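You operate a simulated robot arm through the tools that you are given. There is no shell and no other tool. Be economical: measure what you need, move in short steps, check, and stop when the job is done.

You run a simulated robot arm. Do the job below in one go: nothing can be reset, and whatever is moved stays where it is left.

## Task
Put things in order on the sideboard top. At the end: the brown music box stands where the soil brush stood; the soil brush is on the orange saucer; the plain muffin stands where the teal succulent stood; the teal succulent from the sideboard top stands on top of the white top board; whatever was shut is shut again. Leave all else as you found it, and nothing knocked over.
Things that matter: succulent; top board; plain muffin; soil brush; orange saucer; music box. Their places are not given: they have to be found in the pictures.

It is judged by the outcome, as a careful person would: the job done as asked, and still so three seconds after it is handed in. It fails if anything else is knocked over, pushed out of place, dropped, spilled or broken.

## Robot
A 7-joint arm with a two-finger parallel gripper, fixed in place. Base frame: the origin is at the foot of the arm, x ahead of it, y to its left, z up; the work surface is at about z = 800. Units: mm, rad, N and s.
With the tool pointing down near the work surface it reaches from about 240 to 680 mm from the base axis. Its first joint turns from -1.152 to 1.152 rad. Payload 2.4 kg.
The TCP is the grasp point between the finger pads, 30 mm short of the fingertips. In the tool frame z runs along the fingers and y along their closing line. Largest opening 94 mm; finger width 28, thickness 10; the body of the gripper, 50 by 96 mm, starts 55 mm behind the TCP.
Orientation is told as [roll, pitch, yaw] about the base's x, y, z axes, in that order, counted from this pose: with the fingers straight down and closing along the base's y, the tool's x points along the base's -x, its y along +y and its z along -z.

## Interface
- The arm moves only by the tool nudge_tool. Its argument "commands" is a list of rows, each an object of numbers (a shift or turn left out is 0, a gripper value left out holds the last): "dx", "dy", "dz": the shift along the tool's x, y, z in cm; "ax", "ay", "az": the turn, a rotation vector about the tool's x, y, z in degrees; "gripper": the opening, from 0 (shut) to 1 (fully open). In form: [{"dx": .., "dy": .., "dz": .., "ax": .., "ay": .., "az": .., "gripper": ..}, ...]. A call has 1 to 10 rows; each row shifts and turns the commanded pose from where the row before left it, along the tool's axes as they then stand. A row lasts 0.2 s, in which the tool goes at most 50 mm and 0.15 rad; a call with a longer step from one row to the next is refused whole, and so is a gripper value outside its range. Where a pose cannot be reached the arm comes as near as it can. A force on the tool above 40 N (or 10 N above the force at the start of the call, whichever is more), or a blocked arm, ends the call early, and 0.2 s more pass. Each finger travels about 153 mm/s and halts on what it meets, pressing with about 22 N; the grip force reading is that of the motor and also rises with nothing between the fingers. The clock runs only during rows and for 0.2 s after the last one: add rows that do not move to give the fingers time. The reply holds the time, the measured pose of the TCP, the force on the tool along the base axes, the opening and the grip force, in the units named above and with some noise.
- Cameras (640 x 400 px; columns grow to the right, rows downward): "scene" is fixed at [47.8, 494.1, 1430.6]; the picture's right is [-0.54, -0.84, 0.00], its down [-0.58, 0.38, -0.72] and it looks along [0.60, -0.39, -0.70] (base axes); focal length 314 px, centre (320, 200). "wrist" rides on the gripper at [-37, 0, -58] in the tool frame; the picture's right is [0.00, -1.00, 0.00], its down [0.97, 0.00, -0.24] and it looks along [0.24, 0.00, 0.97] (tool axes); focal length 218 px, centre (320, 200).
- grab_frame(camera): a new picture of that camera. It takes no simulated time.
- locate(camera, pixels): for up to 12 pixels [column, row] of the newest picture of that camera ("zoom" is the newest enlarged one), the place [x, y, z] in the base frame of the surface seen there, good to about 2 mm. It takes no simulated time.
- enlarge(camera, box): a new picture of the part [left, top, right, bottom] of that camera's present view, enlarged. It takes no simulated time.
- job_done(): hands the job in; it is judged then, once.

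Keep the steps short. Do not move on a guess: measure, check each grasp and each placing, and mend mistakes. In all there are 80 turns and 46 pictures (those below and enlarged ones count). Leave the gripper open and the arm clear of the work at the hand-in unless told otherwise, and finish with a single line.

The tools are called after ">>>" by a JSON object that holds its "api" and its "payload". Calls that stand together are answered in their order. nudge_tool: Moves the arm, as the interface text tells. Its arguments: {"type":"object","properties":{"commands":{"type":"array"}},"required":["commands"]} The other tools are called the same way: grab_frame (camera) takes a picture; locate (camera, pixels) gives the place of the surface under pixels of a picture; enlarge (camera, box) takes an enlarged picture of a part of a camera's view; job_done () hands the job in.

At the start:

```text
time_s: 0.0
ee_pos: [375.5, 135.8, 1155.3]
orientation: [-0.001, 0.0, 0.0]
wrist_force: [0.8, 0.2, 0.1]
grip_width: 94.2
grip_force: 0.0
```

scene: 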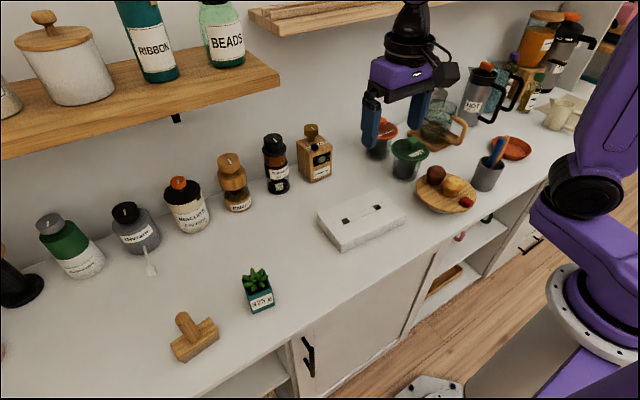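
wrist: 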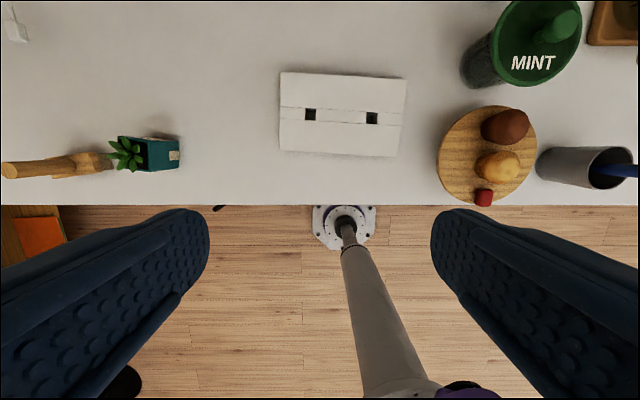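

The scene shows the succulent (258,290), a wooden brush-like object (192,337), a white board (360,220), a plate with muffins (445,190), a saucer (513,148) and a wooden box (313,158). I'll enlarge these areas to identify them.

>>> {"api": "enlarge", "payload": {"camera": "scene", "box": [360, 60, 600, 240]}}

>>> {"api": "enlarge", "payload": {"camera": "scene", "box": [140, 110, 420, 380]}}

```text
2.22 times, centred on (480, 150) of scene
```

zoom: 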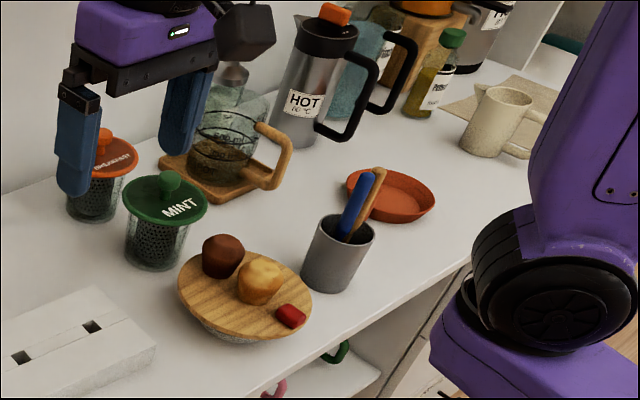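

```text
1.48 times, centred on (280, 245) of scene
```

zoom: 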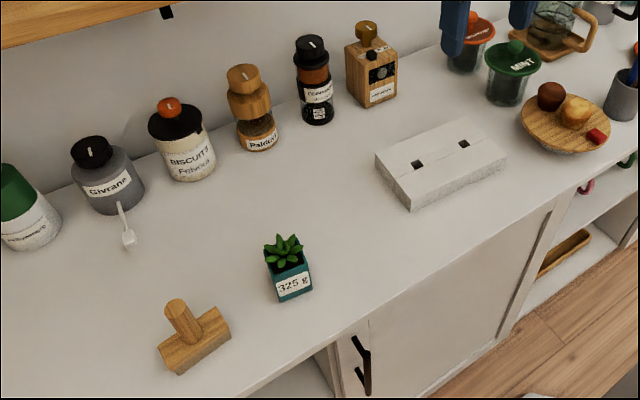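

The wooden box and the white board are still unclear. I'll zoom in closer on both.

>>> {"api": "enlarge", "payload": {"camera": "scene", "box": [285, 115, 345, 190]}}

>>> {"api": "enlarge", "payload": {"camera": "scene", "box": [305, 180, 415, 255]}}

>>> {"api": "enlarge", "payload": {"camera": "scene", "box": [380, 180, 580, 320]}}

```text
5.33 times, centred on (315, 152) of scene
```

zoom: 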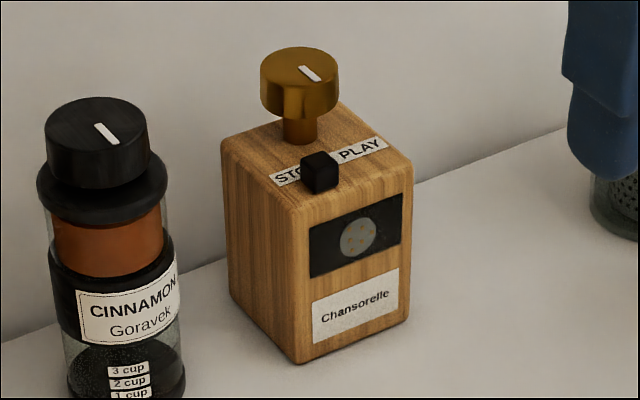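

```text
5.33 times, centred on (360, 218) of scene
```

zoom: 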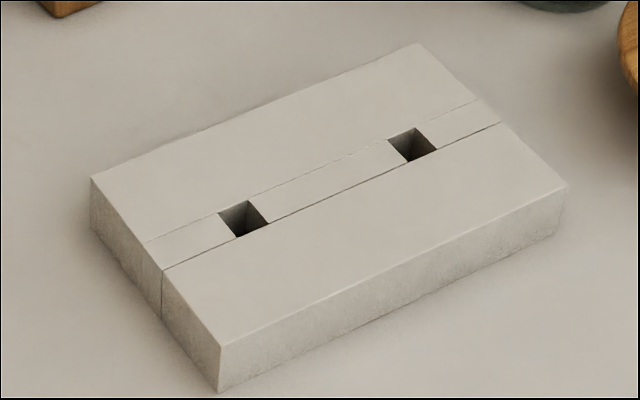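

```text
2.86 times, centred on (480, 250) of scene
```

zoom: 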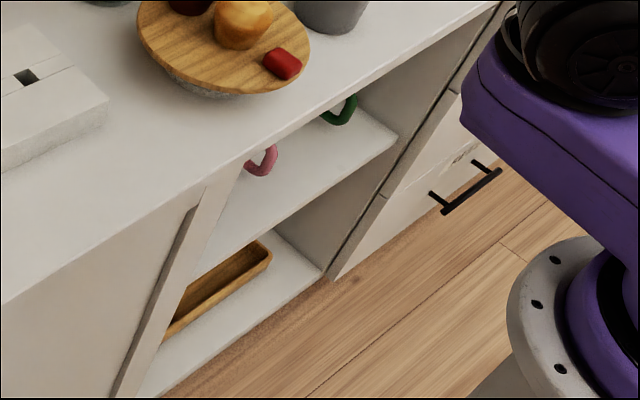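

The music box is the wooden box with the STOP/PLAY slider. Before settling on the top board, I'll check the far right area (600,30), the upper shelf and the top of the white block.

>>> {"api": "enlarge", "payload": {"camera": "scene", "box": [500, 0, 640, 90]}}

>>> {"api": "locate", "payload": {"camera": "scene", "pixels": [[610, 10], [590, 30], [625, 50], [560, 112], [513, 148], [360, 208], [385, 225], [340, 215], [340, 243], [300, 230], [400, 285], [258, 275]]}}

```text
4.44 times, centred on (570, 45) of scene
```

zoom: 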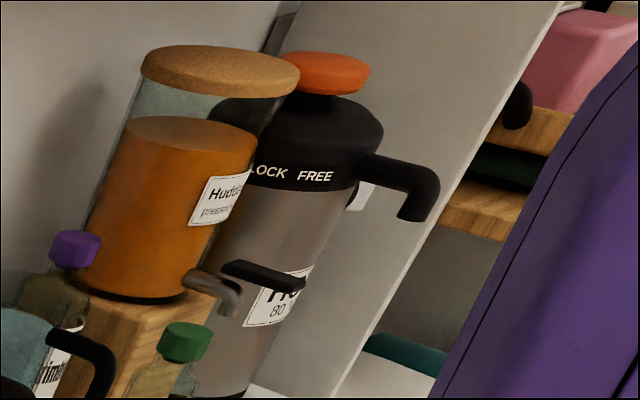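

```text
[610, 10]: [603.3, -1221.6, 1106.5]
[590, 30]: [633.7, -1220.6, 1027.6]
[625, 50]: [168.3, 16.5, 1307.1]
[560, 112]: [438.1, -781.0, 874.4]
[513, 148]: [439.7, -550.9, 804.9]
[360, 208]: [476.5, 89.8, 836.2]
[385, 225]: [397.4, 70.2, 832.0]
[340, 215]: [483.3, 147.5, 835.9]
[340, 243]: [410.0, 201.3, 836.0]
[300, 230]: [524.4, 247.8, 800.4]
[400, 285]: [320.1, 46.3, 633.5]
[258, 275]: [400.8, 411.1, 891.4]
```

The white block is about 36 mm high (z 836 on top) and is the only white board I can see. Next I'll zoom in on the brush and succulent, and get their geometry.

>>> {"api": "enlarge", "payload": {"camera": "scene", "box": [150, 255, 290, 375]}}

>>> {"api": "locate", "payload": {"camera": "scene", "pixels": [[182, 317], [188, 330], [198, 337], [214, 322], [172, 345], [180, 360], [217, 335], [250, 298], [271, 292], [254, 311], [272, 304], [250, 284]]}}

>>> {"api": "locate", "payload": {"camera": "scene", "pixels": [[311, 128], [300, 142], [313, 147], [326, 140], [312, 181], [331, 173], [300, 170], [437, 174], [452, 183], [466, 202], [430, 200], [498, 146]]}}

>>> {"api": "locate", "payload": {"camera": "scene", "pixels": [[490, 143], [530, 150], [512, 137], [510, 158], [517, 146], [452, 192], [446, 180], [460, 182], [486, 175], [420, 150], [320, 150], [410, 150]]}}

```text
3.33 times, centred on (220, 315) of scene
```

zoom: 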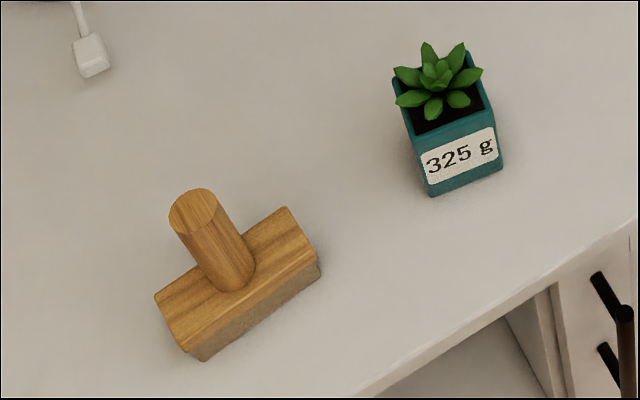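

```text
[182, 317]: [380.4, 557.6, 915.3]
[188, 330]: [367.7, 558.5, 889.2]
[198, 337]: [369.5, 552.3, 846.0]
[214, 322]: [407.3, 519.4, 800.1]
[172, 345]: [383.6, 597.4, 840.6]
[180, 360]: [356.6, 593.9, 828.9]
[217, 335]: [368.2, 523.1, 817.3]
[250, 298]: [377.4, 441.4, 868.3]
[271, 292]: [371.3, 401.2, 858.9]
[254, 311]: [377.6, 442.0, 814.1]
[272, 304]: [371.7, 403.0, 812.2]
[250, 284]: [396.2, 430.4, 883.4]
```

```text
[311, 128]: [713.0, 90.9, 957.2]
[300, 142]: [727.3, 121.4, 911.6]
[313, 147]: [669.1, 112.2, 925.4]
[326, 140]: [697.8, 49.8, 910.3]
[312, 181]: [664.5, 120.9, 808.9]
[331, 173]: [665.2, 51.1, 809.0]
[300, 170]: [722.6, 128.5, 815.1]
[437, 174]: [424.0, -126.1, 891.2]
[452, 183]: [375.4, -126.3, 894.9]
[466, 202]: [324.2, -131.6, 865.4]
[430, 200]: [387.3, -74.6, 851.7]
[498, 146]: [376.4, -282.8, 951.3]
```

```text
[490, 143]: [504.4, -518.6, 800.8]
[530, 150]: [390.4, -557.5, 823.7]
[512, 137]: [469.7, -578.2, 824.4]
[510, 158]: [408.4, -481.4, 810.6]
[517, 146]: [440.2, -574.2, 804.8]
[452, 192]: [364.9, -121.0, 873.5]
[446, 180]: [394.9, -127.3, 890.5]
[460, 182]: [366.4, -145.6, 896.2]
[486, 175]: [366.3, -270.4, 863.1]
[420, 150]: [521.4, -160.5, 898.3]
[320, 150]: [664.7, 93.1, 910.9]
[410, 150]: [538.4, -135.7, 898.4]
```

The brush has a vertical handle centred near (381,556) with its top at z 915. The saucer is near (440,-545), slightly past the reach for a straight-down tool. The music box is near (698,86), also at the limit. I'll take the brush first, sliding left at height and then turning the yaw to match the bearing.

>>> {"api": "nudge_tool", "payload": {"commands": [{"dy": 4.6, "dz": 1, "gripper": 1}, {"dy": 4.6, "dz": 1}, {"dy": 4.6, "dz": 1}, {"dy": 4.6, "dz": 1}, {"dy": 4.6, "dz": 1}, {"dy": 4.6, "dz": 1}, {"dy": 4.6, "dz": 1}, {"dx": 0.5, "az": -8}, {"az": -8}, {"az": -8}]}}

>>> {"api": "nudge_tool", "payload": {"commands": [{"az": -8}, {"az": -8}, {"az": -8}, {"az": -6}, {}]}}

>>> {"api": "grab_frame", "payload": {"camera": "wrist"}}

>>> {"api": "locate", "payload": {"camera": "scene", "pixels": [[279, 78], [270, 62], [200, 100], [10, 150], [120, 270], [278, 182], [269, 140]]}}

```text
time_s: 2.2
ee_pos: [371.5, 457.3, 1086.3]
orientation: [0.001, -0.002, 0.422]
wrist_force: [0.8, 0.7, 1.0]
grip_width: 94.1
grip_force: 0.1
```

```text
time_s: 3.4
ee_pos: [371.2, 455.4, 1086.1]
orientation: [0.0, -0.001, 0.944]
wrist_force: [0.9, 0.6, 0.0]
grip_width: 94.0
grip_force: 0.1
```

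```text
36 pictures are left
```

wrist: 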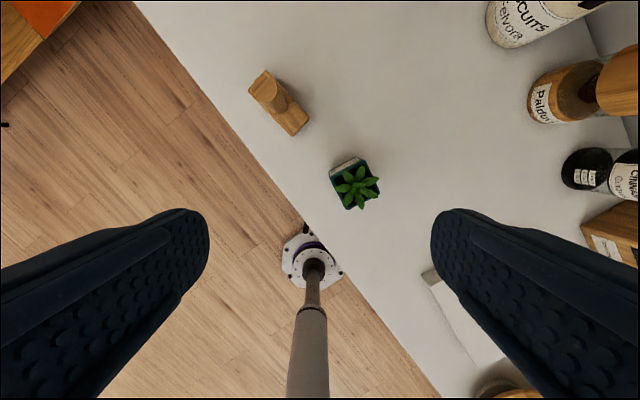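

```text
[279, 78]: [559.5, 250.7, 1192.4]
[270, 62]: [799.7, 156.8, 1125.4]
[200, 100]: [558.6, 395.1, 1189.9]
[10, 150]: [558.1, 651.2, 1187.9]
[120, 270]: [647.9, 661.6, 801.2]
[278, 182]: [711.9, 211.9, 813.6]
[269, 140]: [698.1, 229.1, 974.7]
```

The brush shows at about (280,100) and the succulent at (355,185) in the wrist view. I'll measure both there.

>>> {"api": "enlarge", "payload": {"camera": "wrist", "box": [220, 50, 400, 220]}}

>>> {"api": "locate", "payload": {"camera": "wrist", "pixels": [[265, 80], [263, 92], [270, 99], [286, 103], [296, 98], [307, 117], [292, 135], [281, 121], [330, 172], [360, 157], [379, 187], [350, 210]]}}

```text
2.35 times, centred on (310, 135) of wrist
```

zoom: 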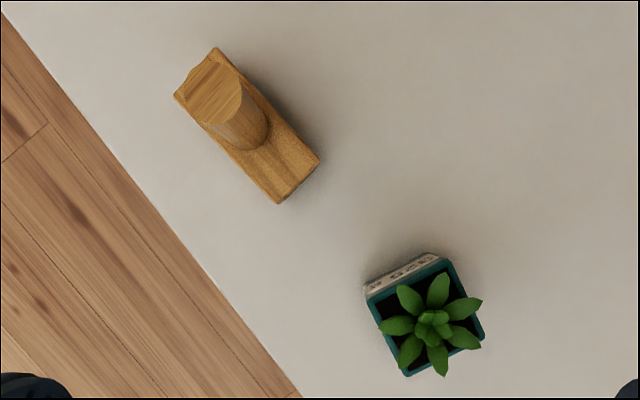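

```text
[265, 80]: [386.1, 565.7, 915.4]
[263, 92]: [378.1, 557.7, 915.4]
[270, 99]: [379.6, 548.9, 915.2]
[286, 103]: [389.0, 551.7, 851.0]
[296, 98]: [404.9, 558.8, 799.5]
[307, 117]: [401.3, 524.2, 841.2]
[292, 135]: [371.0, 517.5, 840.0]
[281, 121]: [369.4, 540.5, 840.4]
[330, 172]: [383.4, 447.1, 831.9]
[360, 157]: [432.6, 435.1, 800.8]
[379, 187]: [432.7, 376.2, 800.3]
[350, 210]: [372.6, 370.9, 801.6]
```

The brush is centred at (380,558), with a base of about 75×31 mm up to z 840 and a handle up to z 915. I'll move above the handle with its top still below the fingertips and lean the tool 21° outward for extra reach.

>>> {"api": "nudge_tool", "payload": {"commands": [{"dx": -2.22, "dy": 1.33, "dz": 3.15}, {"dx": -2.22, "dy": 1.33, "dz": 3.15}, {"dx": -2.22, "dy": 1.33, "dz": 3.15}, {"dx": -2.22, "dy": 1.33, "dz": 3.15}, {"ay": -7}, {"ay": -7}, {"ay": -7}, {}]}}

>>> {"api": "grab_frame", "payload": {"camera": "wrist"}}

```text
time_s: 5.2
ee_pos: [379.3, 559.3, 959.8]
orientation: [0.0, -0.37, 0.942]
wrist_force: [-0.7, 0.7, -0.7]
grip_width: 94.2
grip_force: 0.0
```

```text
34 pictures are left
```

wrist: 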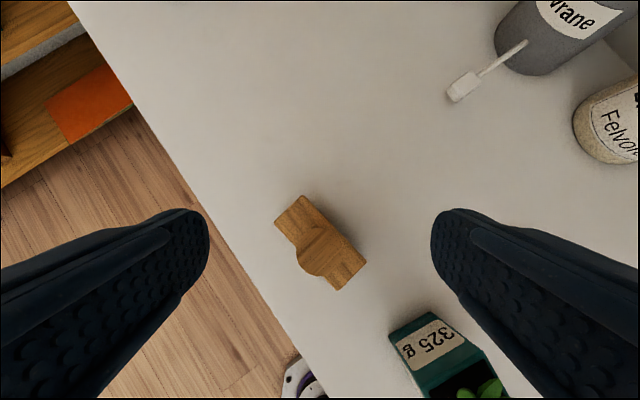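

The handle is centred between the fingers (column ~320). I'll descend straight down to z 885 and close on it.

>>> {"api": "nudge_tool", "payload": {"commands": [{"dx": 0.9, "dz": 2.34}, {"dx": 0.9, "dz": 2.34}, {"dx": 0.89, "dz": 2.32}, {}, {"gripper": 0}, {}, {}]}}

```text
time_s: 6.8
ee_pos: [379.2, 559.0, 883.9]
orientation: [0.0, -0.367, 0.941]
wrist_force: [0.9, 0.1, -0.6]
grip_width: 26.7
grip_force: 22.1
```

The brush is held (26.7 mm wide, 22 N). I'll lift it 196 mm, then draw it in toward the base.

>>> {"api": "nudge_tool", "payload": {"commands": [{"dx": -1.75, "dz": -4.57}, {"dx": -1.75, "dz": -4.57}, {"dx": -1.75, "dz": -4.57}, {"dx": -1.75, "dz": -4.57}, {"dx": 4.55, "dz": -1.75}, {"dx": 4.55, "dz": -1.75}, {"dx": 4.55, "dz": -1.75}, {"dx": 4.55, "dz": -1.75}, {}]}}

>>> {"api": "grab_frame", "payload": {"camera": "wrist"}}

```text
time_s: 8.8
ee_pos: [266.0, 401.3, 1080.7]
orientation: [0.001, -0.366, 0.944]
wrist_force: [1.6, 0.6, -1.4]
grip_width: 26.7
grip_force: 21.9
```

```text
33 pictures are left
```

wrist: 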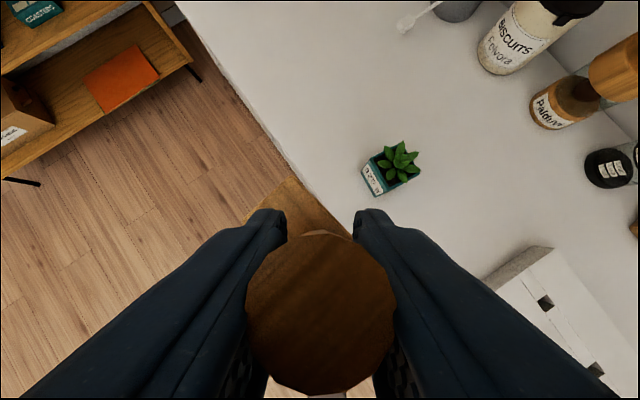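

The brush is held level and clear. Now I'll sweep around the base axis toward the saucer at z 1080, well above everything on the path.

>>> {"api": "nudge_tool", "payload": {"commands": [{"dx": 0.206, "dy": -4.6, "dz": -0.079, "ax": 1.97, "az": 5.135}, {"dx": 0.206, "dy": -4.6, "dz": -0.079, "ax": 1.97, "az": 5.135}, {"dx": 0.206, "dy": -4.6, "dz": -0.079, "ax": 1.97, "az": 5.135}, {"dx": 0.206, "dy": -4.6, "dz": -0.079, "ax": 1.97, "az": 5.135}, {"dx": 0.206, "dy": -4.6, "dz": -0.079, "ax": 1.97, "az": 5.135}, {"dx": 0.206, "dy": -4.6, "dz": -0.079, "ax": 1.97, "az": 5.135}, {"dx": 0.206, "dy": -4.6, "dz": -0.079, "ax": 1.97, "az": 5.135}, {"dx": 0.206, "dy": -4.6, "dz": -0.079, "ax": 1.97, "az": 5.135}, {"dx": 0.206, "dy": -4.6, "dz": -0.079, "ax": 1.97, "az": 5.135}, {"dx": 0.206, "dy": -4.6, "dz": -0.079, "ax": 1.97, "az": 5.135}]}}

>>> {"api": "nudge_tool", "payload": {"commands": [{"dx": 0.206, "dy": -4.6, "dz": -0.079, "ax": 1.97, "az": 5.135}, {"dx": 0.206, "dy": -4.6, "dz": -0.079, "ax": 1.97, "az": 5.135}, {"dx": 0.206, "dy": -4.6, "dz": -0.079, "ax": 1.97, "az": 5.135}, {"dx": 0.206, "dy": -4.6, "dz": -0.079, "ax": 1.97, "az": 5.135}, {"dx": 0.206, "dy": -4.6, "dz": -0.079, "ax": 1.97, "az": 5.135}, {"dx": 0.206, "dy": -4.6, "dz": -0.079, "ax": 1.97, "az": 5.135}, {"dx": 0.206, "dy": -4.6, "dz": -0.079, "ax": 1.97, "az": 5.135}, {"dx": 0.206, "dy": -4.6, "dz": -0.079, "ax": 1.97, "az": 5.135}, {"dx": 0.206, "dy": -4.6, "dz": -0.079, "ax": 1.97, "az": 5.135}, {}]}}

>>> {"api": "grab_frame", "payload": {"camera": "wrist"}}

>>> {"api": "grab_frame", "payload": {"camera": "scene"}}

```text
time_s: 11.0
ee_pos: [461.4, 6.2, 1078.7]
orientation: [-0.001, -0.367, -0.016]
wrist_force: [0.2, -0.1, 0.0]
grip_width: 0.0
grip_force: 21.7
```

```text
time_s: 13.2
ee_pos: [290.4, -358.4, 1081.0]
orientation: [0.001, -0.367, -0.879]
wrist_force: [0.3, 0.1, 0.8]
grip_width: 0.0
grip_force: 22.4
```

```text
32 pictures are left
```

wrist: 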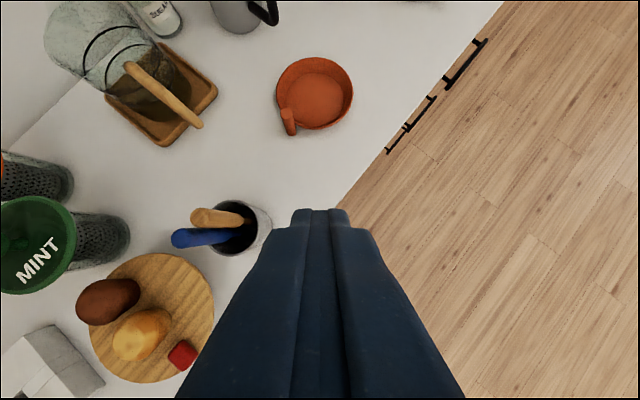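

```text
31 pictures are left
```

scene: 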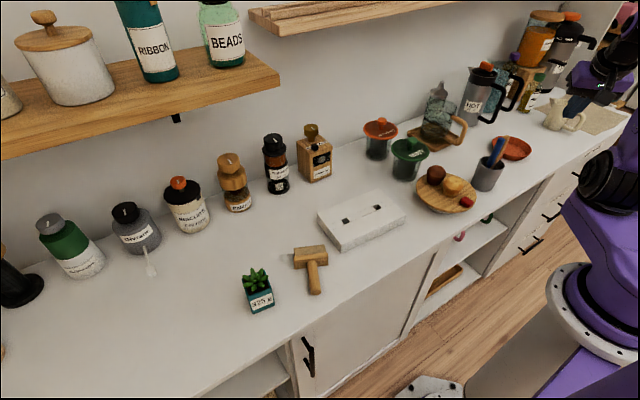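

The gripper reads 0.0 mm. The brush slipped out early in the sweep and now lies on its side near scene pixel (311,268), with nothing else disturbed. From now on I'll move slower with held items. Next I'll measure the brush, and the saucer while the wrist camera sees it at (315,92).

>>> {"api": "enlarge", "payload": {"camera": "scene", "box": [270, 220, 370, 310]}}

>>> {"api": "locate", "payload": {"camera": "scene", "pixels": [[294, 250], [326, 247], [295, 266], [328, 262], [310, 262], [311, 278], [315, 290], [310, 248], [258, 300], [250, 298], [360, 208], [340, 243]]}}

>>> {"api": "locate", "payload": {"camera": "wrist", "pixels": [[276, 92], [354, 92], [315, 57], [318, 129], [315, 95], [289, 122], [300, 75], [335, 75], [340, 105], [300, 105], [289, 90], [343, 92]]}}

```text
4.44 times, centred on (320, 265) of scene
```

zoom: 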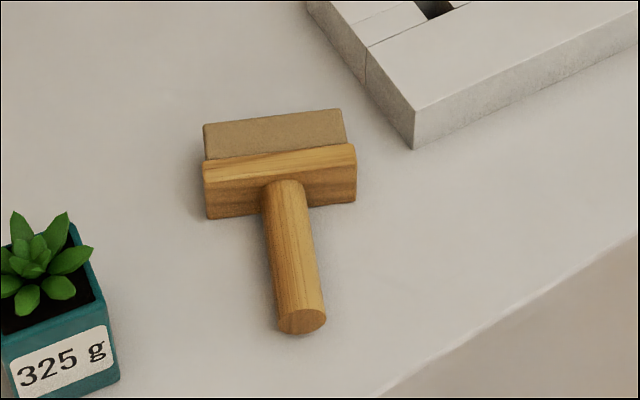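

```text
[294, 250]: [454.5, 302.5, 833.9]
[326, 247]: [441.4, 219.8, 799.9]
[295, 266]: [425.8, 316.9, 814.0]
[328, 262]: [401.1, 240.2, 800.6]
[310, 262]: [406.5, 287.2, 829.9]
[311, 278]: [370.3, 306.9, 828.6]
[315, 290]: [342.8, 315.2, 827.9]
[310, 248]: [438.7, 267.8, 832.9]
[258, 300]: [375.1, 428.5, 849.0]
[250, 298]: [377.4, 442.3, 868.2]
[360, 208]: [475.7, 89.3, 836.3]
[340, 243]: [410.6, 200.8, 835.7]
```

```text
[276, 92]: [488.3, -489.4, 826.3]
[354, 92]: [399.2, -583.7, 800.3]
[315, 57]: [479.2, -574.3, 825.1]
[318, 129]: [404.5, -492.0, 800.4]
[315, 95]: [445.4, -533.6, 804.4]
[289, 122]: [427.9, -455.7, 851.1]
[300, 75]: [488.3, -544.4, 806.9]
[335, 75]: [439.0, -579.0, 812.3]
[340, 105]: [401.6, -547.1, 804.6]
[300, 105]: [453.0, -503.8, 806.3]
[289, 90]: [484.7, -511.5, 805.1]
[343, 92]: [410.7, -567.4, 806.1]
```

The saucer's floor is at z ~805, centred near (444,-533), with the rim at about R 60. A small orange stub shows at wrist (289,122), so I'll zoom in on that.

>>> {"api": "enlarge", "payload": {"camera": "wrist", "box": [255, 40, 385, 150]}}

>>> {"api": "locate", "payload": {"camera": "zoom", "pixels": [[180, 90], [320, 75], [440, 150], [400, 310], [210, 310], [230, 340], [270, 130], [380, 130], [330, 300], [310, 200], [205, 260], [420, 220]]}}

```text
3.64 times, centred on (320, 95) of wrist
```

zoom: 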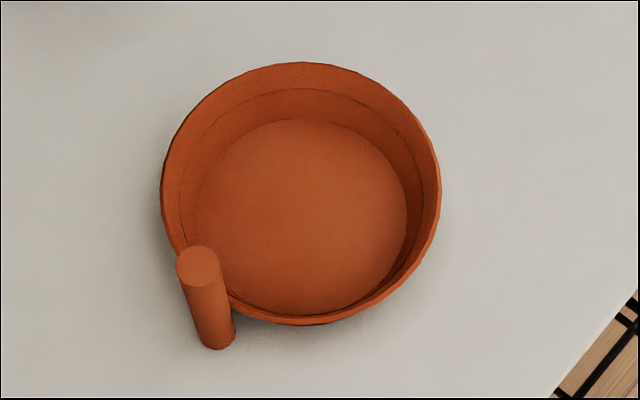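

```text
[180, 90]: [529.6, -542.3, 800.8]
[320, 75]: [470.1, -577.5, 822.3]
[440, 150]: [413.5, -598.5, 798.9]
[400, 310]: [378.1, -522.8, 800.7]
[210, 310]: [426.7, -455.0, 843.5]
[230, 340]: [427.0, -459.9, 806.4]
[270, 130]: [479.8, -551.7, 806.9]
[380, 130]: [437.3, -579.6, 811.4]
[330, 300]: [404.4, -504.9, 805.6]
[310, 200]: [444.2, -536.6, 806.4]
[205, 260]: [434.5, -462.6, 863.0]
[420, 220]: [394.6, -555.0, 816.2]
```

The saucer has an orange post at (430,-460), rising to z 863, that I must avoid. Its floor centre is (441.5,-528). The brush lies with its handle tip pointing roughly (-0.9,+0.43). I'll go back empty, turning the yaw to line up with the handle, and look from above.

>>> {"api": "nudge_tool", "payload": {"commands": [{"ax": -2.97, "az": -7.75, "gripper": 1}, {"ax": -2.97, "az": -7.75}, {"ax": -2.97, "az": -7.75}, {"dx": 1.38, "dy": 4.5, "dz": -0.53}, {"dx": 1.38, "dy": 4.5, "dz": -0.53}, {"dx": 1.38, "dy": 4.5, "dz": -0.53}, {"dx": 1.38, "dy": 4.5, "dz": -0.53}, {"dx": 1.38, "dy": 4.5, "dz": -0.53}, {"dx": 1.38, "dy": 4.5, "dz": -0.53}, {"dx": 1.38, "dy": 4.5, "dz": -0.53}]}}

>>> {"api": "nudge_tool", "payload": {"commands": [{"dx": 1.38, "dy": 4.5, "dz": -0.53}, {"dx": 1.38, "dy": 4.5, "dz": -0.53}, {"dx": 1.38, "dy": 4.5, "dz": -0.53}, {"dx": 1.38, "dy": 4.5, "dz": -0.53}, {"dx": 1.38, "dy": 4.5, "dz": -0.53}, {"dx": 1.38, "dy": 4.5, "dz": -0.53}, {"dx": 1.38, "dy": 4.5, "dz": -0.53}, {}]}}

>>> {"api": "grab_frame", "payload": {"camera": "wrist"}}

```text
time_s: 15.4
ee_pos: [331.1, -26.8, 1080.6]
orientation: [-0.002, -0.366, -0.443]
wrist_force: [0.2, 0.2, -0.3]
grip_width: 93.7
grip_force: 0.1
```

```text
time_s: 17.2
ee_pos: [375.4, 300.8, 1078.6]
orientation: [-0.002, -0.366, -0.444]
wrist_force: [0.0, -0.4, 0.7]
grip_width: 94.0
grip_force: 0.0
```

```text
28 pictures are left
```

wrist: 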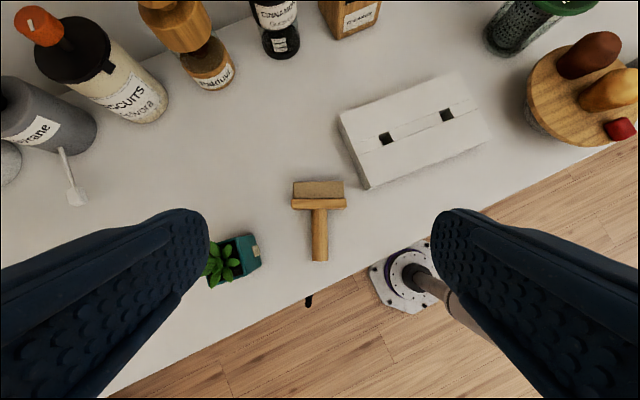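

The handle runs straight down the wrist picture at column 319, so the yaw is aligned. I'll measure the handle, the base, and the gap to the succulent.

>>> {"api": "locate", "payload": {"camera": "wrist", "pixels": [[319, 212], [319, 235], [320, 257], [318, 205], [293, 200], [346, 200], [296, 183], [343, 183], [245, 238], [258, 240], [260, 265], [235, 282]]}}

>>> {"api": "enlarge", "payload": {"camera": "wrist", "box": [200, 160, 380, 300]}}

```text
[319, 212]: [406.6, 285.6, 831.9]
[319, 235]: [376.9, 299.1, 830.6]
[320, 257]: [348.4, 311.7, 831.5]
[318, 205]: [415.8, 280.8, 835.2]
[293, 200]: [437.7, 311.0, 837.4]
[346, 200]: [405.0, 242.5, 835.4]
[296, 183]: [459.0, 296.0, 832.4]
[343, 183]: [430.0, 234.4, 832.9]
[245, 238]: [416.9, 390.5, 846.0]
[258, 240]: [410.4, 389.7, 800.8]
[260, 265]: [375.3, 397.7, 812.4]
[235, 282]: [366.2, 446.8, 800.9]
```

```text
2.86 times, centred on (290, 230) of wrist
```

zoom: 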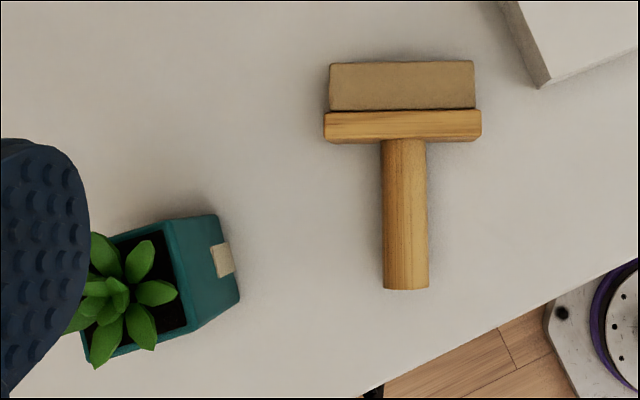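

The handle axis passes through (377,299) at z ~817, and the succulent is 96 mm aside, so the fingers have room. I'll lean to 40° and descend to about z 840 around the handle.

>>> {"api": "nudge_tool", "payload": {"commands": [{"ay": -6.33, "gripper": 0.7}, {"ay": -6.33}, {"ay": -6.34}, {"dx": 2.51, "dz": 2.55}, {"dx": 2.51, "dz": 2.55}, {"dx": 2.51, "dz": 2.55}, {"dx": 2.51, "dz": 2.55}, {"dx": 2.51, "dz": 2.55}, {}]}}

>>> {"api": "nudge_tool", "payload": {"commands": [{"dx": 1.3, "dz": 1.53}, {"dx": 1.3, "dz": 1.53}, {"dx": 1.3, "dz": 1.53}, {}]}}

>>> {"api": "grab_frame", "payload": {"camera": "wrist"}}

```text
time_s: 19.2
ee_pos: [359.6, 305.7, 901.6]
orientation: [-0.001, -0.698, -0.443]
wrist_force: [0.8, 0.3, -1.2]
grip_width: 65.7
grip_force: 0.0
```

```text
time_s: 20.2
ee_pos: [359.7, 307.9, 842.7]
orientation: [0.0, -0.697, -0.445]
wrist_force: [1.2, 0.5, 0.6]
grip_width: 65.7
grip_force: 0.1
```

```text
26 pictures are left
```

wrist: 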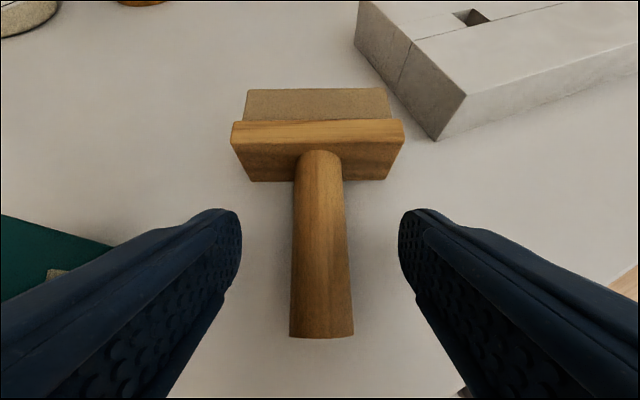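

The fingers straddle the handle cleanly. I'll go down 7 mm more and close.

>>> {"api": "nudge_tool", "payload": {"commands": [{"dx": 0.45, "dz": 0.54}, {}, {"gripper": 0}, {}, {}]}}

```text
time_s: 21.4
ee_pos: [361.2, 306.5, 834.3]
orientation: [0.001, -0.699, -0.444]
wrist_force: [-0.2, 1.1, 0.0]
grip_width: 23.1
grip_force: 22.1
```

The width is 23 mm instead of 26.7, so the pads are gripping above the handle's axis. I'll open, go 5 mm lower and grip again.

>>> {"api": "nudge_tool", "payload": {"commands": [{"gripper": 0.5}, {}, {"dx": 0.35, "dz": 0.42}, {}, {"gripper": 0}, {}, {}]}}

```text
time_s: 22.3
ee_pos: [359.2, 307.3, 831.8]
orientation: [-0.001, -0.706, -0.444]
wrist_force: [-6.1, -2.0, 10.5]
grip_width: 46.9
grip_force: 0.0
stopped in row 4: the force on the tool passed its limit (the readings are from after the stop); the commanded pose is now the measured one
```

The fingertips touched the table at z 831.8. I'll back off 1.5 mm and close there.

>>> {"api": "nudge_tool", "payload": {"commands": [{"dx": -0.1, "dz": -0.12}, {}, {"gripper": 0}, {}, {}]}}

```text
time_s: 23.5
ee_pos: [360.6, 308.0, 833.2]
orientation: [0.0, -0.705, -0.445]
wrist_force: [0.1, 0.1, 0.1]
grip_width: 24.7
grip_force: 22.2
```

The width reads 24.7 mm now. I'll test the hold with a slow, small lift and check the width and the picture.

>>> {"api": "nudge_tool", "payload": {"commands": [{"dx": -0.3, "dz": -0.36}, {"dx": -0.6, "dz": -0.72}, {"dx": -0.96, "dz": -1.15}, {"dx": -0.96, "dz": -1.15}, {"dx": -0.96, "dz": -1.15}, {"dx": -0.6, "dz": -0.72}, {}]}}

>>> {"api": "grab_frame", "payload": {"camera": "scene"}}

```text
time_s: 25.1
ee_pos: [359.1, 307.1, 902.9]
orientation: [0.0, -0.704, -0.445]
wrist_force: [0.6, 0.0, -1.3]
grip_width: 23.1
grip_force: 22.2
```

```text
25 pictures are left
```

scene: 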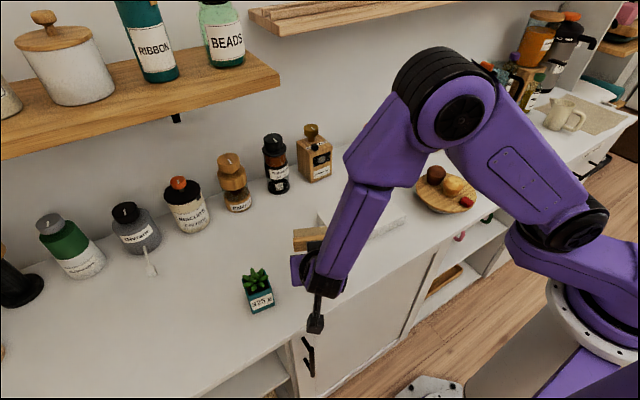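

The lift works, but the width is creeping to 23.1, so I'll be gentle. I'll move 60 mm further from the front edge, then start tilting slowly to bring the handle upright.

>>> {"api": "nudge_tool", "payload": {"commands": [{"dx": -0.7, "dy": 0.33, "dz": 0.25}, {"dx": -1.4, "dy": 0.65, "dz": 0.49}, {"dx": -1.4, "dy": 0.65, "dz": 0.49}, {"dx": -1.2, "dy": 0.6, "dz": 0.45}, {"dx": -0.7, "dy": 0.33, "dz": 0.25}, {"ay": 3}, {"ay": 5}, {"ay": 5}, {"ay": 5}, {"ay": 5}]}}

```text
time_s: 27.3
ee_pos: [419.7, 307.2, 921.9]
orientation: [0.001, -0.302, -0.445]
wrist_force: [0.1, -1.3, -1.3]
grip_width: 22.9
grip_force: 21.9
```

>>> {"api": "nudge_tool", "payload": {"commands": [{"ay": 5}, {"ay": 6}, {"ay": 6}, {"ay": 6}, {"ay": 6}, {"ay": 6}, {"ay": 6}, {"ay": 6}, {}]}}

>>> {"api": "grab_frame", "payload": {"camera": "scene"}}

>>> {"api": "grab_frame", "payload": {"camera": "wrist"}}

```text
time_s: 29.3
ee_pos: [419.0, 308.1, 921.7]
orientation: [0.002, 0.519, -0.445]
wrist_force: [0.5, -0.2, -1.2]
grip_width: 23.1
grip_force: 21.9
```

```text
24 pictures are left
```

scene: 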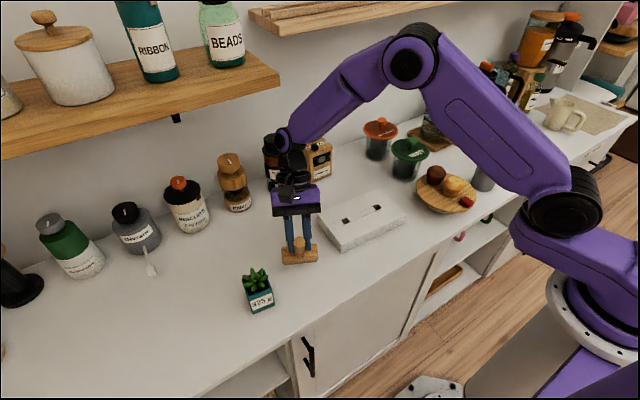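

```text
23 pictures are left
```

wrist: 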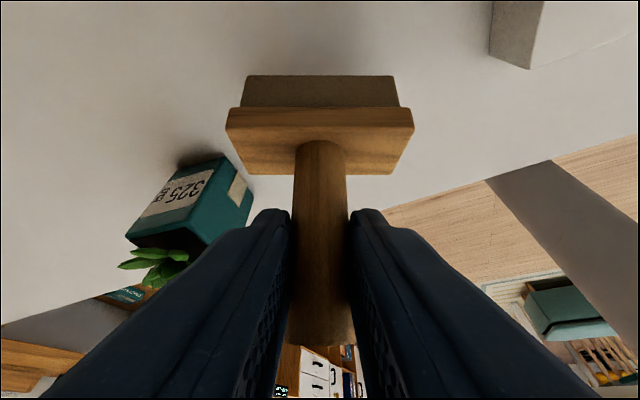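

The brush is 70° turned and still held. I'll add 14° more and lower it gently toward the table.

>>> {"api": "nudge_tool", "payload": {"commands": [{"ay": 5}, {"ay": 5}, {"ay": 4}, {"dx": -0.42, "dz": 0.43}, {"dx": -0.42, "dz": 0.43}, {"dx": -0.2, "dz": 0.22}, {}]}}

>>> {"api": "enlarge", "payload": {"camera": "scene", "box": [240, 180, 370, 290]}}

```text
time_s: 30.9
ee_pos: [418.1, 306.8, 907.3]
orientation: [0.001, 0.76, -0.445]
wrist_force: [-0.4, -0.6, -1.6]
grip_width: 23.4
grip_force: 22.0
```

```text
3.64 times, centred on (305, 235) of scene
```

zoom: 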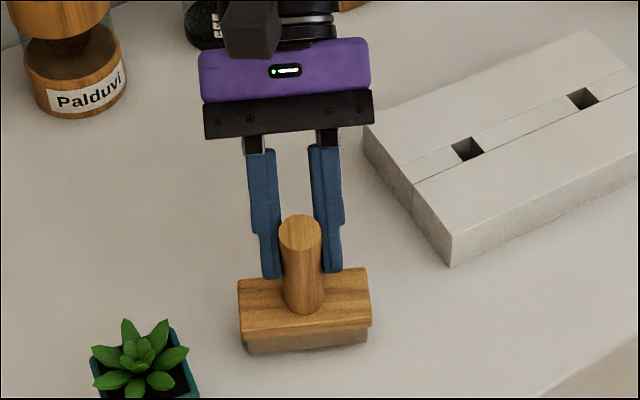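

Nearly upright and almost on the table. I'll lower in 2 mm steps and watch the force.

>>> {"api": "nudge_tool", "payload": {"commands": [{"dx": -0.14, "dz": 0.145}, {"dx": -0.14, "dz": 0.145}, {"dx": -0.07, "dz": 0.07}, {}]}}

```text
time_s: 31.9
ee_pos: [420.1, 307.7, 901.6]
orientation: [0.002, 0.762, -0.444]
wrist_force: [1.1, 0.2, -1.0]
grip_width: 23.3
grip_force: 21.6
```

>>> {"api": "nudge_tool", "payload": {"commands": [{"dx": -0.14, "dz": 0.145}, {}]}}

>>> {"api": "nudge_tool", "payload": {"commands": [{"dx": -0.14, "dz": 0.145}, {}]}}

>>> {"api": "enlarge", "payload": {"camera": "scene", "box": [240, 180, 370, 290]}}

```text
time_s: 32.5
ee_pos: [420.2, 308.1, 900.1]
orientation: [0.003, 0.761, -0.442]
wrist_force: [-0.3, -1.3, -1.3]
grip_width: 22.9
grip_force: 22.9
```

```text
time_s: 33.1
ee_pos: [419.6, 307.2, 899.2]
orientation: [0.004, 0.762, -0.444]
wrist_force: [0.4, -1.5, 9.6]
grip_width: 23.5
grip_force: 22.0
```

```text
3.64 times, centred on (305, 235) of scene
```

zoom: 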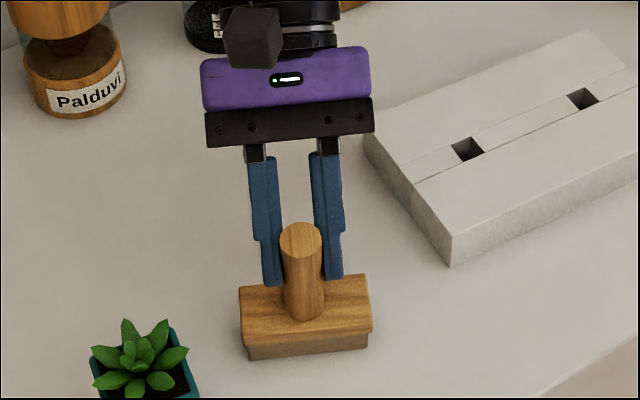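

It touches (9.6 N up). I'll open partway so the brush settles flat, then back straight out along the fingers.

>>> {"api": "nudge_tool", "payload": {"commands": [{"gripper": 0.6}, {}, {}, {"dz": -2}, {"dz": -3}, {"dz": -3}, {}]}}

>>> {"api": "grab_frame", "payload": {"camera": "scene"}}

>>> {"api": "locate", "payload": {"camera": "scene", "pixels": [[301, 246], [298, 258], [287, 265], [321, 261], [288, 278], [321, 273]]}}

```text
time_s: 34.7
ee_pos: [471.1, 284.2, 957.4]
orientation: [0.0, 0.761, -0.447]
wrist_force: [-0.2, 0.3, 0.0]
grip_width: 56.5
grip_force: 0.0
```

```text
20 pictures are left
```

scene: 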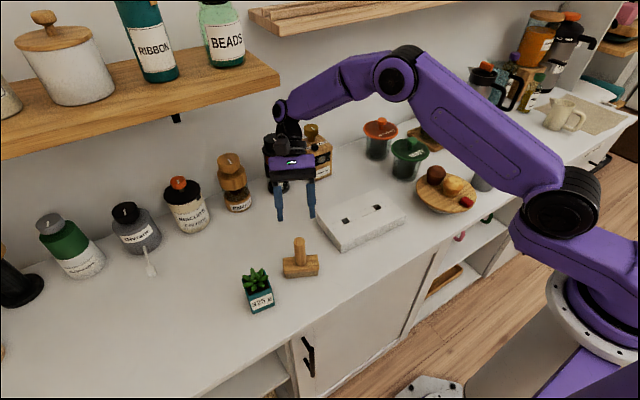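

```text
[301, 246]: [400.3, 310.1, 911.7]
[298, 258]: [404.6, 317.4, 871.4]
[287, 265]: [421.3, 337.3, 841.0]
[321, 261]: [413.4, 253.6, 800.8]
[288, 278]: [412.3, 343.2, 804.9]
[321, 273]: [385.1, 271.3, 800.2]
```

The brush stands upright again near (406,313). Now I'll raise the tool, return it to the outward lean and yaw 0.66, and look at the brush from above.

>>> {"api": "nudge_tool", "payload": {"commands": [{"dx": 3.45, "dz": -3.62, "gripper": 0.8}, {"ay": -8}, {"ay": -8}, {"ay": -8}, {"ay": -8}, {"ay": -8}, {"ay": -8}, {"ay": -8}, {"ay": -8}]}}

>>> {"api": "nudge_tool", "payload": {"commands": [{"ax": -2.75, "az": -7.4}, {"ax": -2.75, "az": -7.4}, {"ax": -2.75, "az": -7.4}, {"ax": -2.75, "az": -7.4}, {"ax": -2.75, "az": -7.4}, {"ax": -2.75, "az": -7.4}, {"ax": -2.75, "az": -7.4}, {"ax": -2.75, "az": -7.4}, {"dx": 1.59, "dy": 3.13, "dz": -0.59}, {"dx": 1.59, "dy": 3.13, "dz": -0.59}]}}

>>> {"api": "grab_frame", "payload": {"camera": "wrist"}}

```text
time_s: 36.7
ee_pos: [469.4, 284.2, 1005.4]
orientation: [0.003, -0.358, -0.446]
wrist_force: [0.2, 0.3, -0.4]
grip_width: 75.3
grip_force: 0.0
```

```text
time_s: 38.9
ee_pos: [405.2, 313.6, 1006.8]
orientation: [0.0, -0.356, 0.656]
wrist_force: [-0.5, -0.5, 0.3]
grip_width: 75.2
grip_force: 0.1
```

```text
19 pictures are left
```

wrist: 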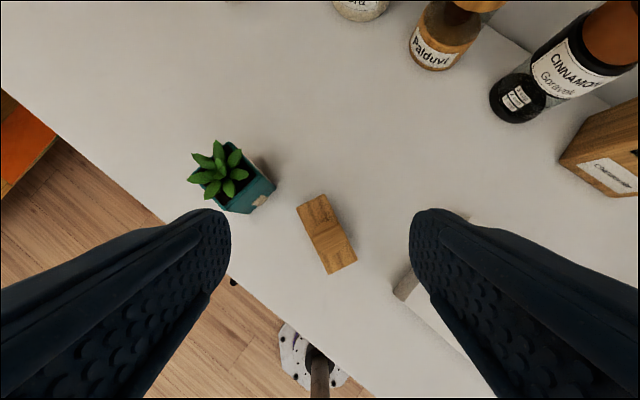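

The brush shows end-on at (327,235). I'll measure its handle and base.

>>> {"api": "enlarge", "payload": {"camera": "wrist", "box": [280, 180, 376, 290]}}

>>> {"api": "locate", "payload": {"camera": "wrist", "pixels": [[327, 235], [323, 232], [331, 232], [327, 226], [327, 242], [318, 235], [337, 236], [318, 245], [322, 240], [316, 198], [351, 257], [328, 270]]}}

```text
3.64 times, centred on (328, 235) of wrist
```

zoom: 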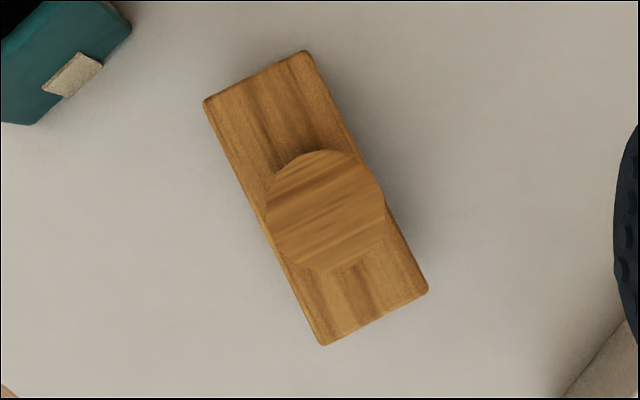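

```text
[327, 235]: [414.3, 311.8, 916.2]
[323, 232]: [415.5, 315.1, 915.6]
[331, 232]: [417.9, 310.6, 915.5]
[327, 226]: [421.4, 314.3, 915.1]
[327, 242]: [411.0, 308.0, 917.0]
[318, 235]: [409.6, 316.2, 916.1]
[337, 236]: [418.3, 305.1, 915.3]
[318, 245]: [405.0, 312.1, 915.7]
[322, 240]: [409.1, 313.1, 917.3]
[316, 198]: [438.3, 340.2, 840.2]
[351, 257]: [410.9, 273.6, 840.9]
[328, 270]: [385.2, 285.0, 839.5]
```

The handle centre is (413.5,309.5). I'll descend to z 884, close, then lift slowly with a ramp.

>>> {"api": "nudge_tool", "payload": {"commands": [{"dx": 1.3, "dy": -0.28, "dz": 3.89}, {"dx": 1.3, "dy": -0.28, "dz": 3.89}, {"dx": 1.3, "dy": -0.28, "dz": 3.89}, {}, {"gripper": 0}, {}, {}, {}]}}

>>> {"api": "nudge_tool", "payload": {"commands": [{"dx": -0.35, "dz": -0.94}, {"dx": -0.87, "dz": -2.34}, {"dx": -1.22, "dz": -3.28}, {"dx": -1.22, "dz": -3.28}, {"dx": -1.22, "dz": -3.28}, {"dx": -1.22, "dz": -3.28}, {"dx": -0.7, "dz": -1.87}, {}]}}

>>> {"api": "nudge_tool", "payload": {"commands": [{"dy": -0.5, "ax": 0.35, "az": 0.94}, {"dy": -1.2, "ax": 0.5, "az": 1.4}, {"dx": 0.066, "dy": -1.8, "dz": -0.025, "ax": 0.7, "az": 1.87}, {"dx": 0.066, "dy": -1.8, "dz": -0.025, "ax": 0.7, "az": 1.87}, {"dx": 0.066, "dy": -1.8, "dz": -0.025, "ax": 0.7, "az": 1.87}, {"dx": 0.066, "dy": -1.8, "dz": -0.025, "ax": 0.7, "az": 1.87}, {"dx": 0.066, "dy": -1.2, "dz": -0.025, "ax": 0.5, "az": 1.4}]}}

```text
time_s: 40.7
ee_pos: [413.1, 307.8, 882.6]
orientation: [-0.001, -0.357, 0.659]
wrist_force: [1.1, 0.0, 0.1]
grip_width: 27.0
grip_force: 21.7
```

```text
time_s: 42.5
ee_pos: [411.7, 309.6, 1078.1]
orientation: [0.002, -0.357, 0.658]
wrist_force: [-0.3, -0.9, -1.1]
grip_width: 27.2
grip_force: 22.1
```

```text
time_s: 44.1
ee_pos: [462.4, 220.9, 1075.8]
orientation: [0.0, -0.356, 0.448]
wrist_force: [0.0, -0.4, -1.4]
grip_width: 27.3
grip_force: 21.7
```

Still held at 27.3 mm. I'll continue the slow sweep toward the saucer.

>>> {"api": "nudge_tool", "payload": {"commands": [{"dx": 0.03, "dy": -1.2, "dz": -0.01, "ax": 0.47, "az": 1.26}, {"dx": 0.047, "dy": -2.23, "dz": -0.017, "ax": 0.87, "az": 2.34}, {"dx": 0.047, "dy": -2.23, "dz": -0.017, "ax": 0.87, "az": 2.34}, {"dx": 0.047, "dy": -2.23, "dz": -0.017, "ax": 0.87, "az": 2.34}, {"dx": 0.047, "dy": -2.23, "dz": -0.017, "ax": 0.87, "az": 2.34}, {"dx": 0.047, "dy": -2.23, "dz": -0.017, "ax": 0.87, "az": 2.34}, {"dx": 0.047, "dy": -2.23, "dz": -0.017, "ax": 0.87, "az": 2.34}, {"dx": 0.047, "dy": -2.23, "dz": -0.017, "ax": 0.87, "az": 2.34}, {"dx": 0.047, "dy": -2.23, "dz": -0.017, "ax": 0.87, "az": 2.34}, {"dx": 0.03, "dy": -1.2, "dz": -0.01, "ax": 0.47, "az": 1.26}]}}

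>>> {"api": "nudge_tool", "payload": {"commands": [{"dx": 0.03, "dy": -1.2, "dz": -0.01, "ax": 0.47, "az": 1.26}, {"dx": 0.047, "dy": -2.23, "dz": -0.017, "ax": 0.87, "az": 2.34}, {"dx": 0.047, "dy": -2.23, "dz": -0.017, "ax": 0.87, "az": 2.34}, {"dx": 0.047, "dy": -2.23, "dz": -0.017, "ax": 0.87, "az": 2.34}, {"dx": 0.047, "dy": -2.23, "dz": -0.017, "ax": 0.87, "az": 2.34}, {"dx": 0.047, "dy": -2.23, "dz": -0.017, "ax": 0.87, "az": 2.34}, {"dx": 0.047, "dy": -2.23, "dz": -0.017, "ax": 0.87, "az": 2.34}, {"dx": 0.047, "dy": -2.23, "dz": -0.017, "ax": 0.87, "az": 2.34}, {"dx": 0.047, "dy": -2.23, "dz": -0.017, "ax": 0.87, "az": 2.34}, {"dx": 0.03, "dy": -1.2, "dz": -0.01, "ax": 0.47, "az": 1.26}]}}

>>> {"api": "nudge_tool", "payload": {"commands": [{"dx": 0.03, "dy": -1.2, "dz": -0.01, "ax": 0.47, "az": 1.26}, {"dx": 0.047, "dy": -2.23, "dz": -0.017, "ax": 0.87, "az": 2.34}, {"dx": 0.047, "dy": -2.23, "dz": -0.017, "ax": 0.87, "az": 2.34}, {"dx": 0.047, "dy": -2.23, "dz": -0.017, "ax": 0.87, "az": 2.34}, {"dx": 0.047, "dy": -2.23, "dz": -0.017, "ax": 0.87, "az": 2.34}, {"dx": 0.047, "dy": -2.23, "dz": -0.017, "ax": 0.87, "az": 2.34}, {"dx": 0.047, "dy": -2.23, "dz": -0.017, "ax": 0.87, "az": 2.34}, {"dx": 0.047, "dy": -2.23, "dz": -0.017, "ax": 0.87, "az": 2.34}, {"dx": 0.047, "dy": -2.23, "dz": -0.017, "ax": 0.87, "az": 2.34}, {"dx": 0.03, "dy": -1.2, "dz": -0.01, "ax": 0.47, "az": 1.26}]}}

```text
time_s: 46.3
ee_pos: [510.4, 26.6, 1076.7]
orientation: [0.0, -0.356, 0.053]
wrist_force: [-0.3, 0.1, -1.0]
grip_width: 27.3
grip_force: 22.6
```

```text
time_s: 48.5
ee_pos: [483.2, -173.0, 1077.4]
orientation: [-0.001, -0.356, -0.343]
wrist_force: [1.1, -0.1, -0.7]
grip_width: 27.2
grip_force: 22.2
```

```text
time_s: 50.7
ee_pos: [376.9, -344.3, 1076.3]
orientation: [-0.001, -0.356, -0.738]
wrist_force: [0.1, -0.2, -1.0]
grip_width: 27.4
grip_force: 22.1
```

Still held. I'll turn the last 8° and extend out over the saucer at this height.

>>> {"api": "nudge_tool", "payload": {"commands": [{"ax": 0.9, "az": 2.45}, {"ax": 0.9, "az": 2.45}, {"ax": 0.9, "az": 2.45}, {"dx": -1.22, "dy": -0.487, "dz": 0.455}, {"dx": -2.44, "dy": -0.974, "dz": 0.909}, {"dx": -2.44, "dy": -0.974, "dz": 0.909}, {"dx": -2.44, "dy": -0.974, "dz": 0.909}, {"dx": -2.44, "dy": -0.974, "dz": 0.909}, {"dx": -2.44, "dy": -0.974, "dz": 0.909}, {"dx": -2.44, "dy": -0.974, "dz": 0.909}]}}

>>> {"api": "nudge_tool", "payload": {"commands": [{"dx": -1.22, "dy": -0.487, "dz": 0.455}, {}, {}]}}

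>>> {"api": "grab_frame", "payload": {"camera": "wrist"}}

```text
time_s: 52.9
ee_pos: [438.2, -514.0, 1077.2]
orientation: [0.002, -0.356, -0.875]
wrist_force: [0.1, -0.3, -0.5]
grip_width: 27.0
grip_force: 22.1
```

```text
time_s: 53.7
ee_pos: [443.1, -529.5, 1078.2]
orientation: [0.002, -0.356, -0.872]
wrist_force: [0.0, -0.2, -0.7]
grip_width: 27.5
grip_force: 21.6
```

```text
17 pictures are left
```

wrist: 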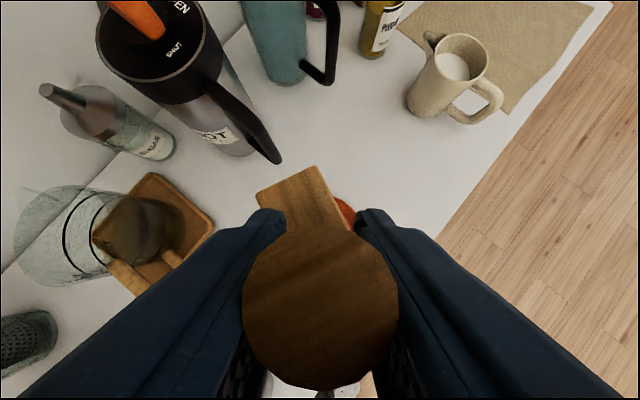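

The brush hangs over the saucer, but the HOT kettle's handle is nearby at (270,155). I'll check its clearance, along with the post and the teal jug.

>>> {"api": "locate", "payload": {"camera": "wrist", "pixels": [[272, 158], [240, 110], [320, 80], [330, 20], [215, 135], [345, 208], [300, 190], [155, 200]]}}

>>> {"api": "enlarge", "payload": {"camera": "scene", "box": [440, 60, 600, 220]}}

```text
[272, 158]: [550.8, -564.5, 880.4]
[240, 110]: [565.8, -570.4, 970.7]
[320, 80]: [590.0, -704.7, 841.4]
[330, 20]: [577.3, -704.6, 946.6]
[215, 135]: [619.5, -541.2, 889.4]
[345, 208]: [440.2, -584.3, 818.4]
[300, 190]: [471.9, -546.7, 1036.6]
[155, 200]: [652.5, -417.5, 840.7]
```

```text
2.50 times, centred on (520, 140) of scene
```

zoom: 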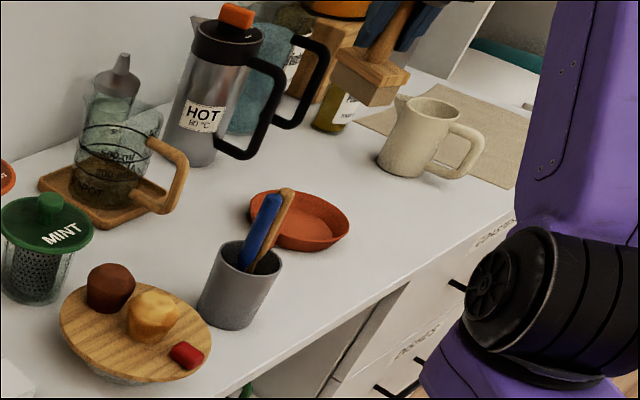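

There is 96 mm to the kettle handle, so it's clear. I'll lower slowly to about z 897 (brush bottom around 814).

>>> {"api": "nudge_tool", "payload": {"commands": [{"dx": 0.4, "dz": 1.07}, {"dx": 0.785, "dz": 2.11}, {"dx": 0.785, "dz": 2.11}, {"dx": 0.785, "dz": 2.11}, {"dx": 0.785, "dz": 2.11}, {"dx": 0.785, "dz": 2.11}, {"dx": 0.785, "dz": 2.11}, {"dx": 0.785, "dz": 2.11}, {"dx": 0.4, "dz": 1.07}, {}]}}

>>> {"api": "enlarge", "payload": {"camera": "scene", "box": [450, 80, 580, 190]}}

```text
time_s: 55.9
ee_pos: [443.4, -527.8, 896.9]
orientation: [0.002, -0.355, -0.873]
wrist_force: [-0.5, -0.3, -0.9]
grip_width: 27.1
grip_force: 22.0
```

```text
3.64 times, centred on (515, 135) of scene
```

zoom: 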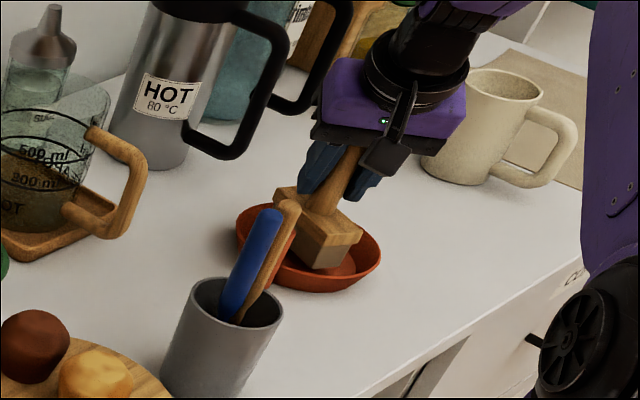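

Well centred inside the rim. I'll lower the last millimetres.

>>> {"api": "nudge_tool", "payload": {"commands": [{"dx": 0.105, "dz": 0.28}, {"dx": 0.105, "dz": 0.28}, {}]}}

>>> {"api": "nudge_tool", "payload": {"commands": [{"dx": 0.08, "dz": 0.2}, {}]}}

```text
time_s: 56.7
ee_pos: [443.4, -527.5, 890.2]
orientation: [0.001, -0.355, -0.874]
wrist_force: [-0.2, 0.1, -0.9]
grip_width: 27.3
grip_force: 22.2
```

```text
time_s: 57.3
ee_pos: [442.3, -527.5, 889.0]
orientation: [0.003, -0.356, -0.876]
wrist_force: [0.4, -0.6, -1.2]
grip_width: 27.5
grip_force: 22.4
```

>>> {"api": "nudge_tool", "payload": {"commands": [{"dx": 0.06, "dz": 0.15}, {}]}}

>>> {"api": "nudge_tool", "payload": {"commands": [{"dx": 0.06, "dz": 0.15}, {}]}}

```text
time_s: 57.9
ee_pos: [443.0, -527.1, 887.6]
orientation: [0.002, -0.356, -0.873]
wrist_force: [-0.4, 0.9, 0.2]
grip_width: 27.4
grip_force: 21.2
```

```text
time_s: 58.5
ee_pos: [441.5, -528.7, 886.1]
orientation: [0.002, -0.36, -0.875]
wrist_force: [-2.9, 5.1, 14.9]
grip_width: 27.2
grip_force: 21.6
```

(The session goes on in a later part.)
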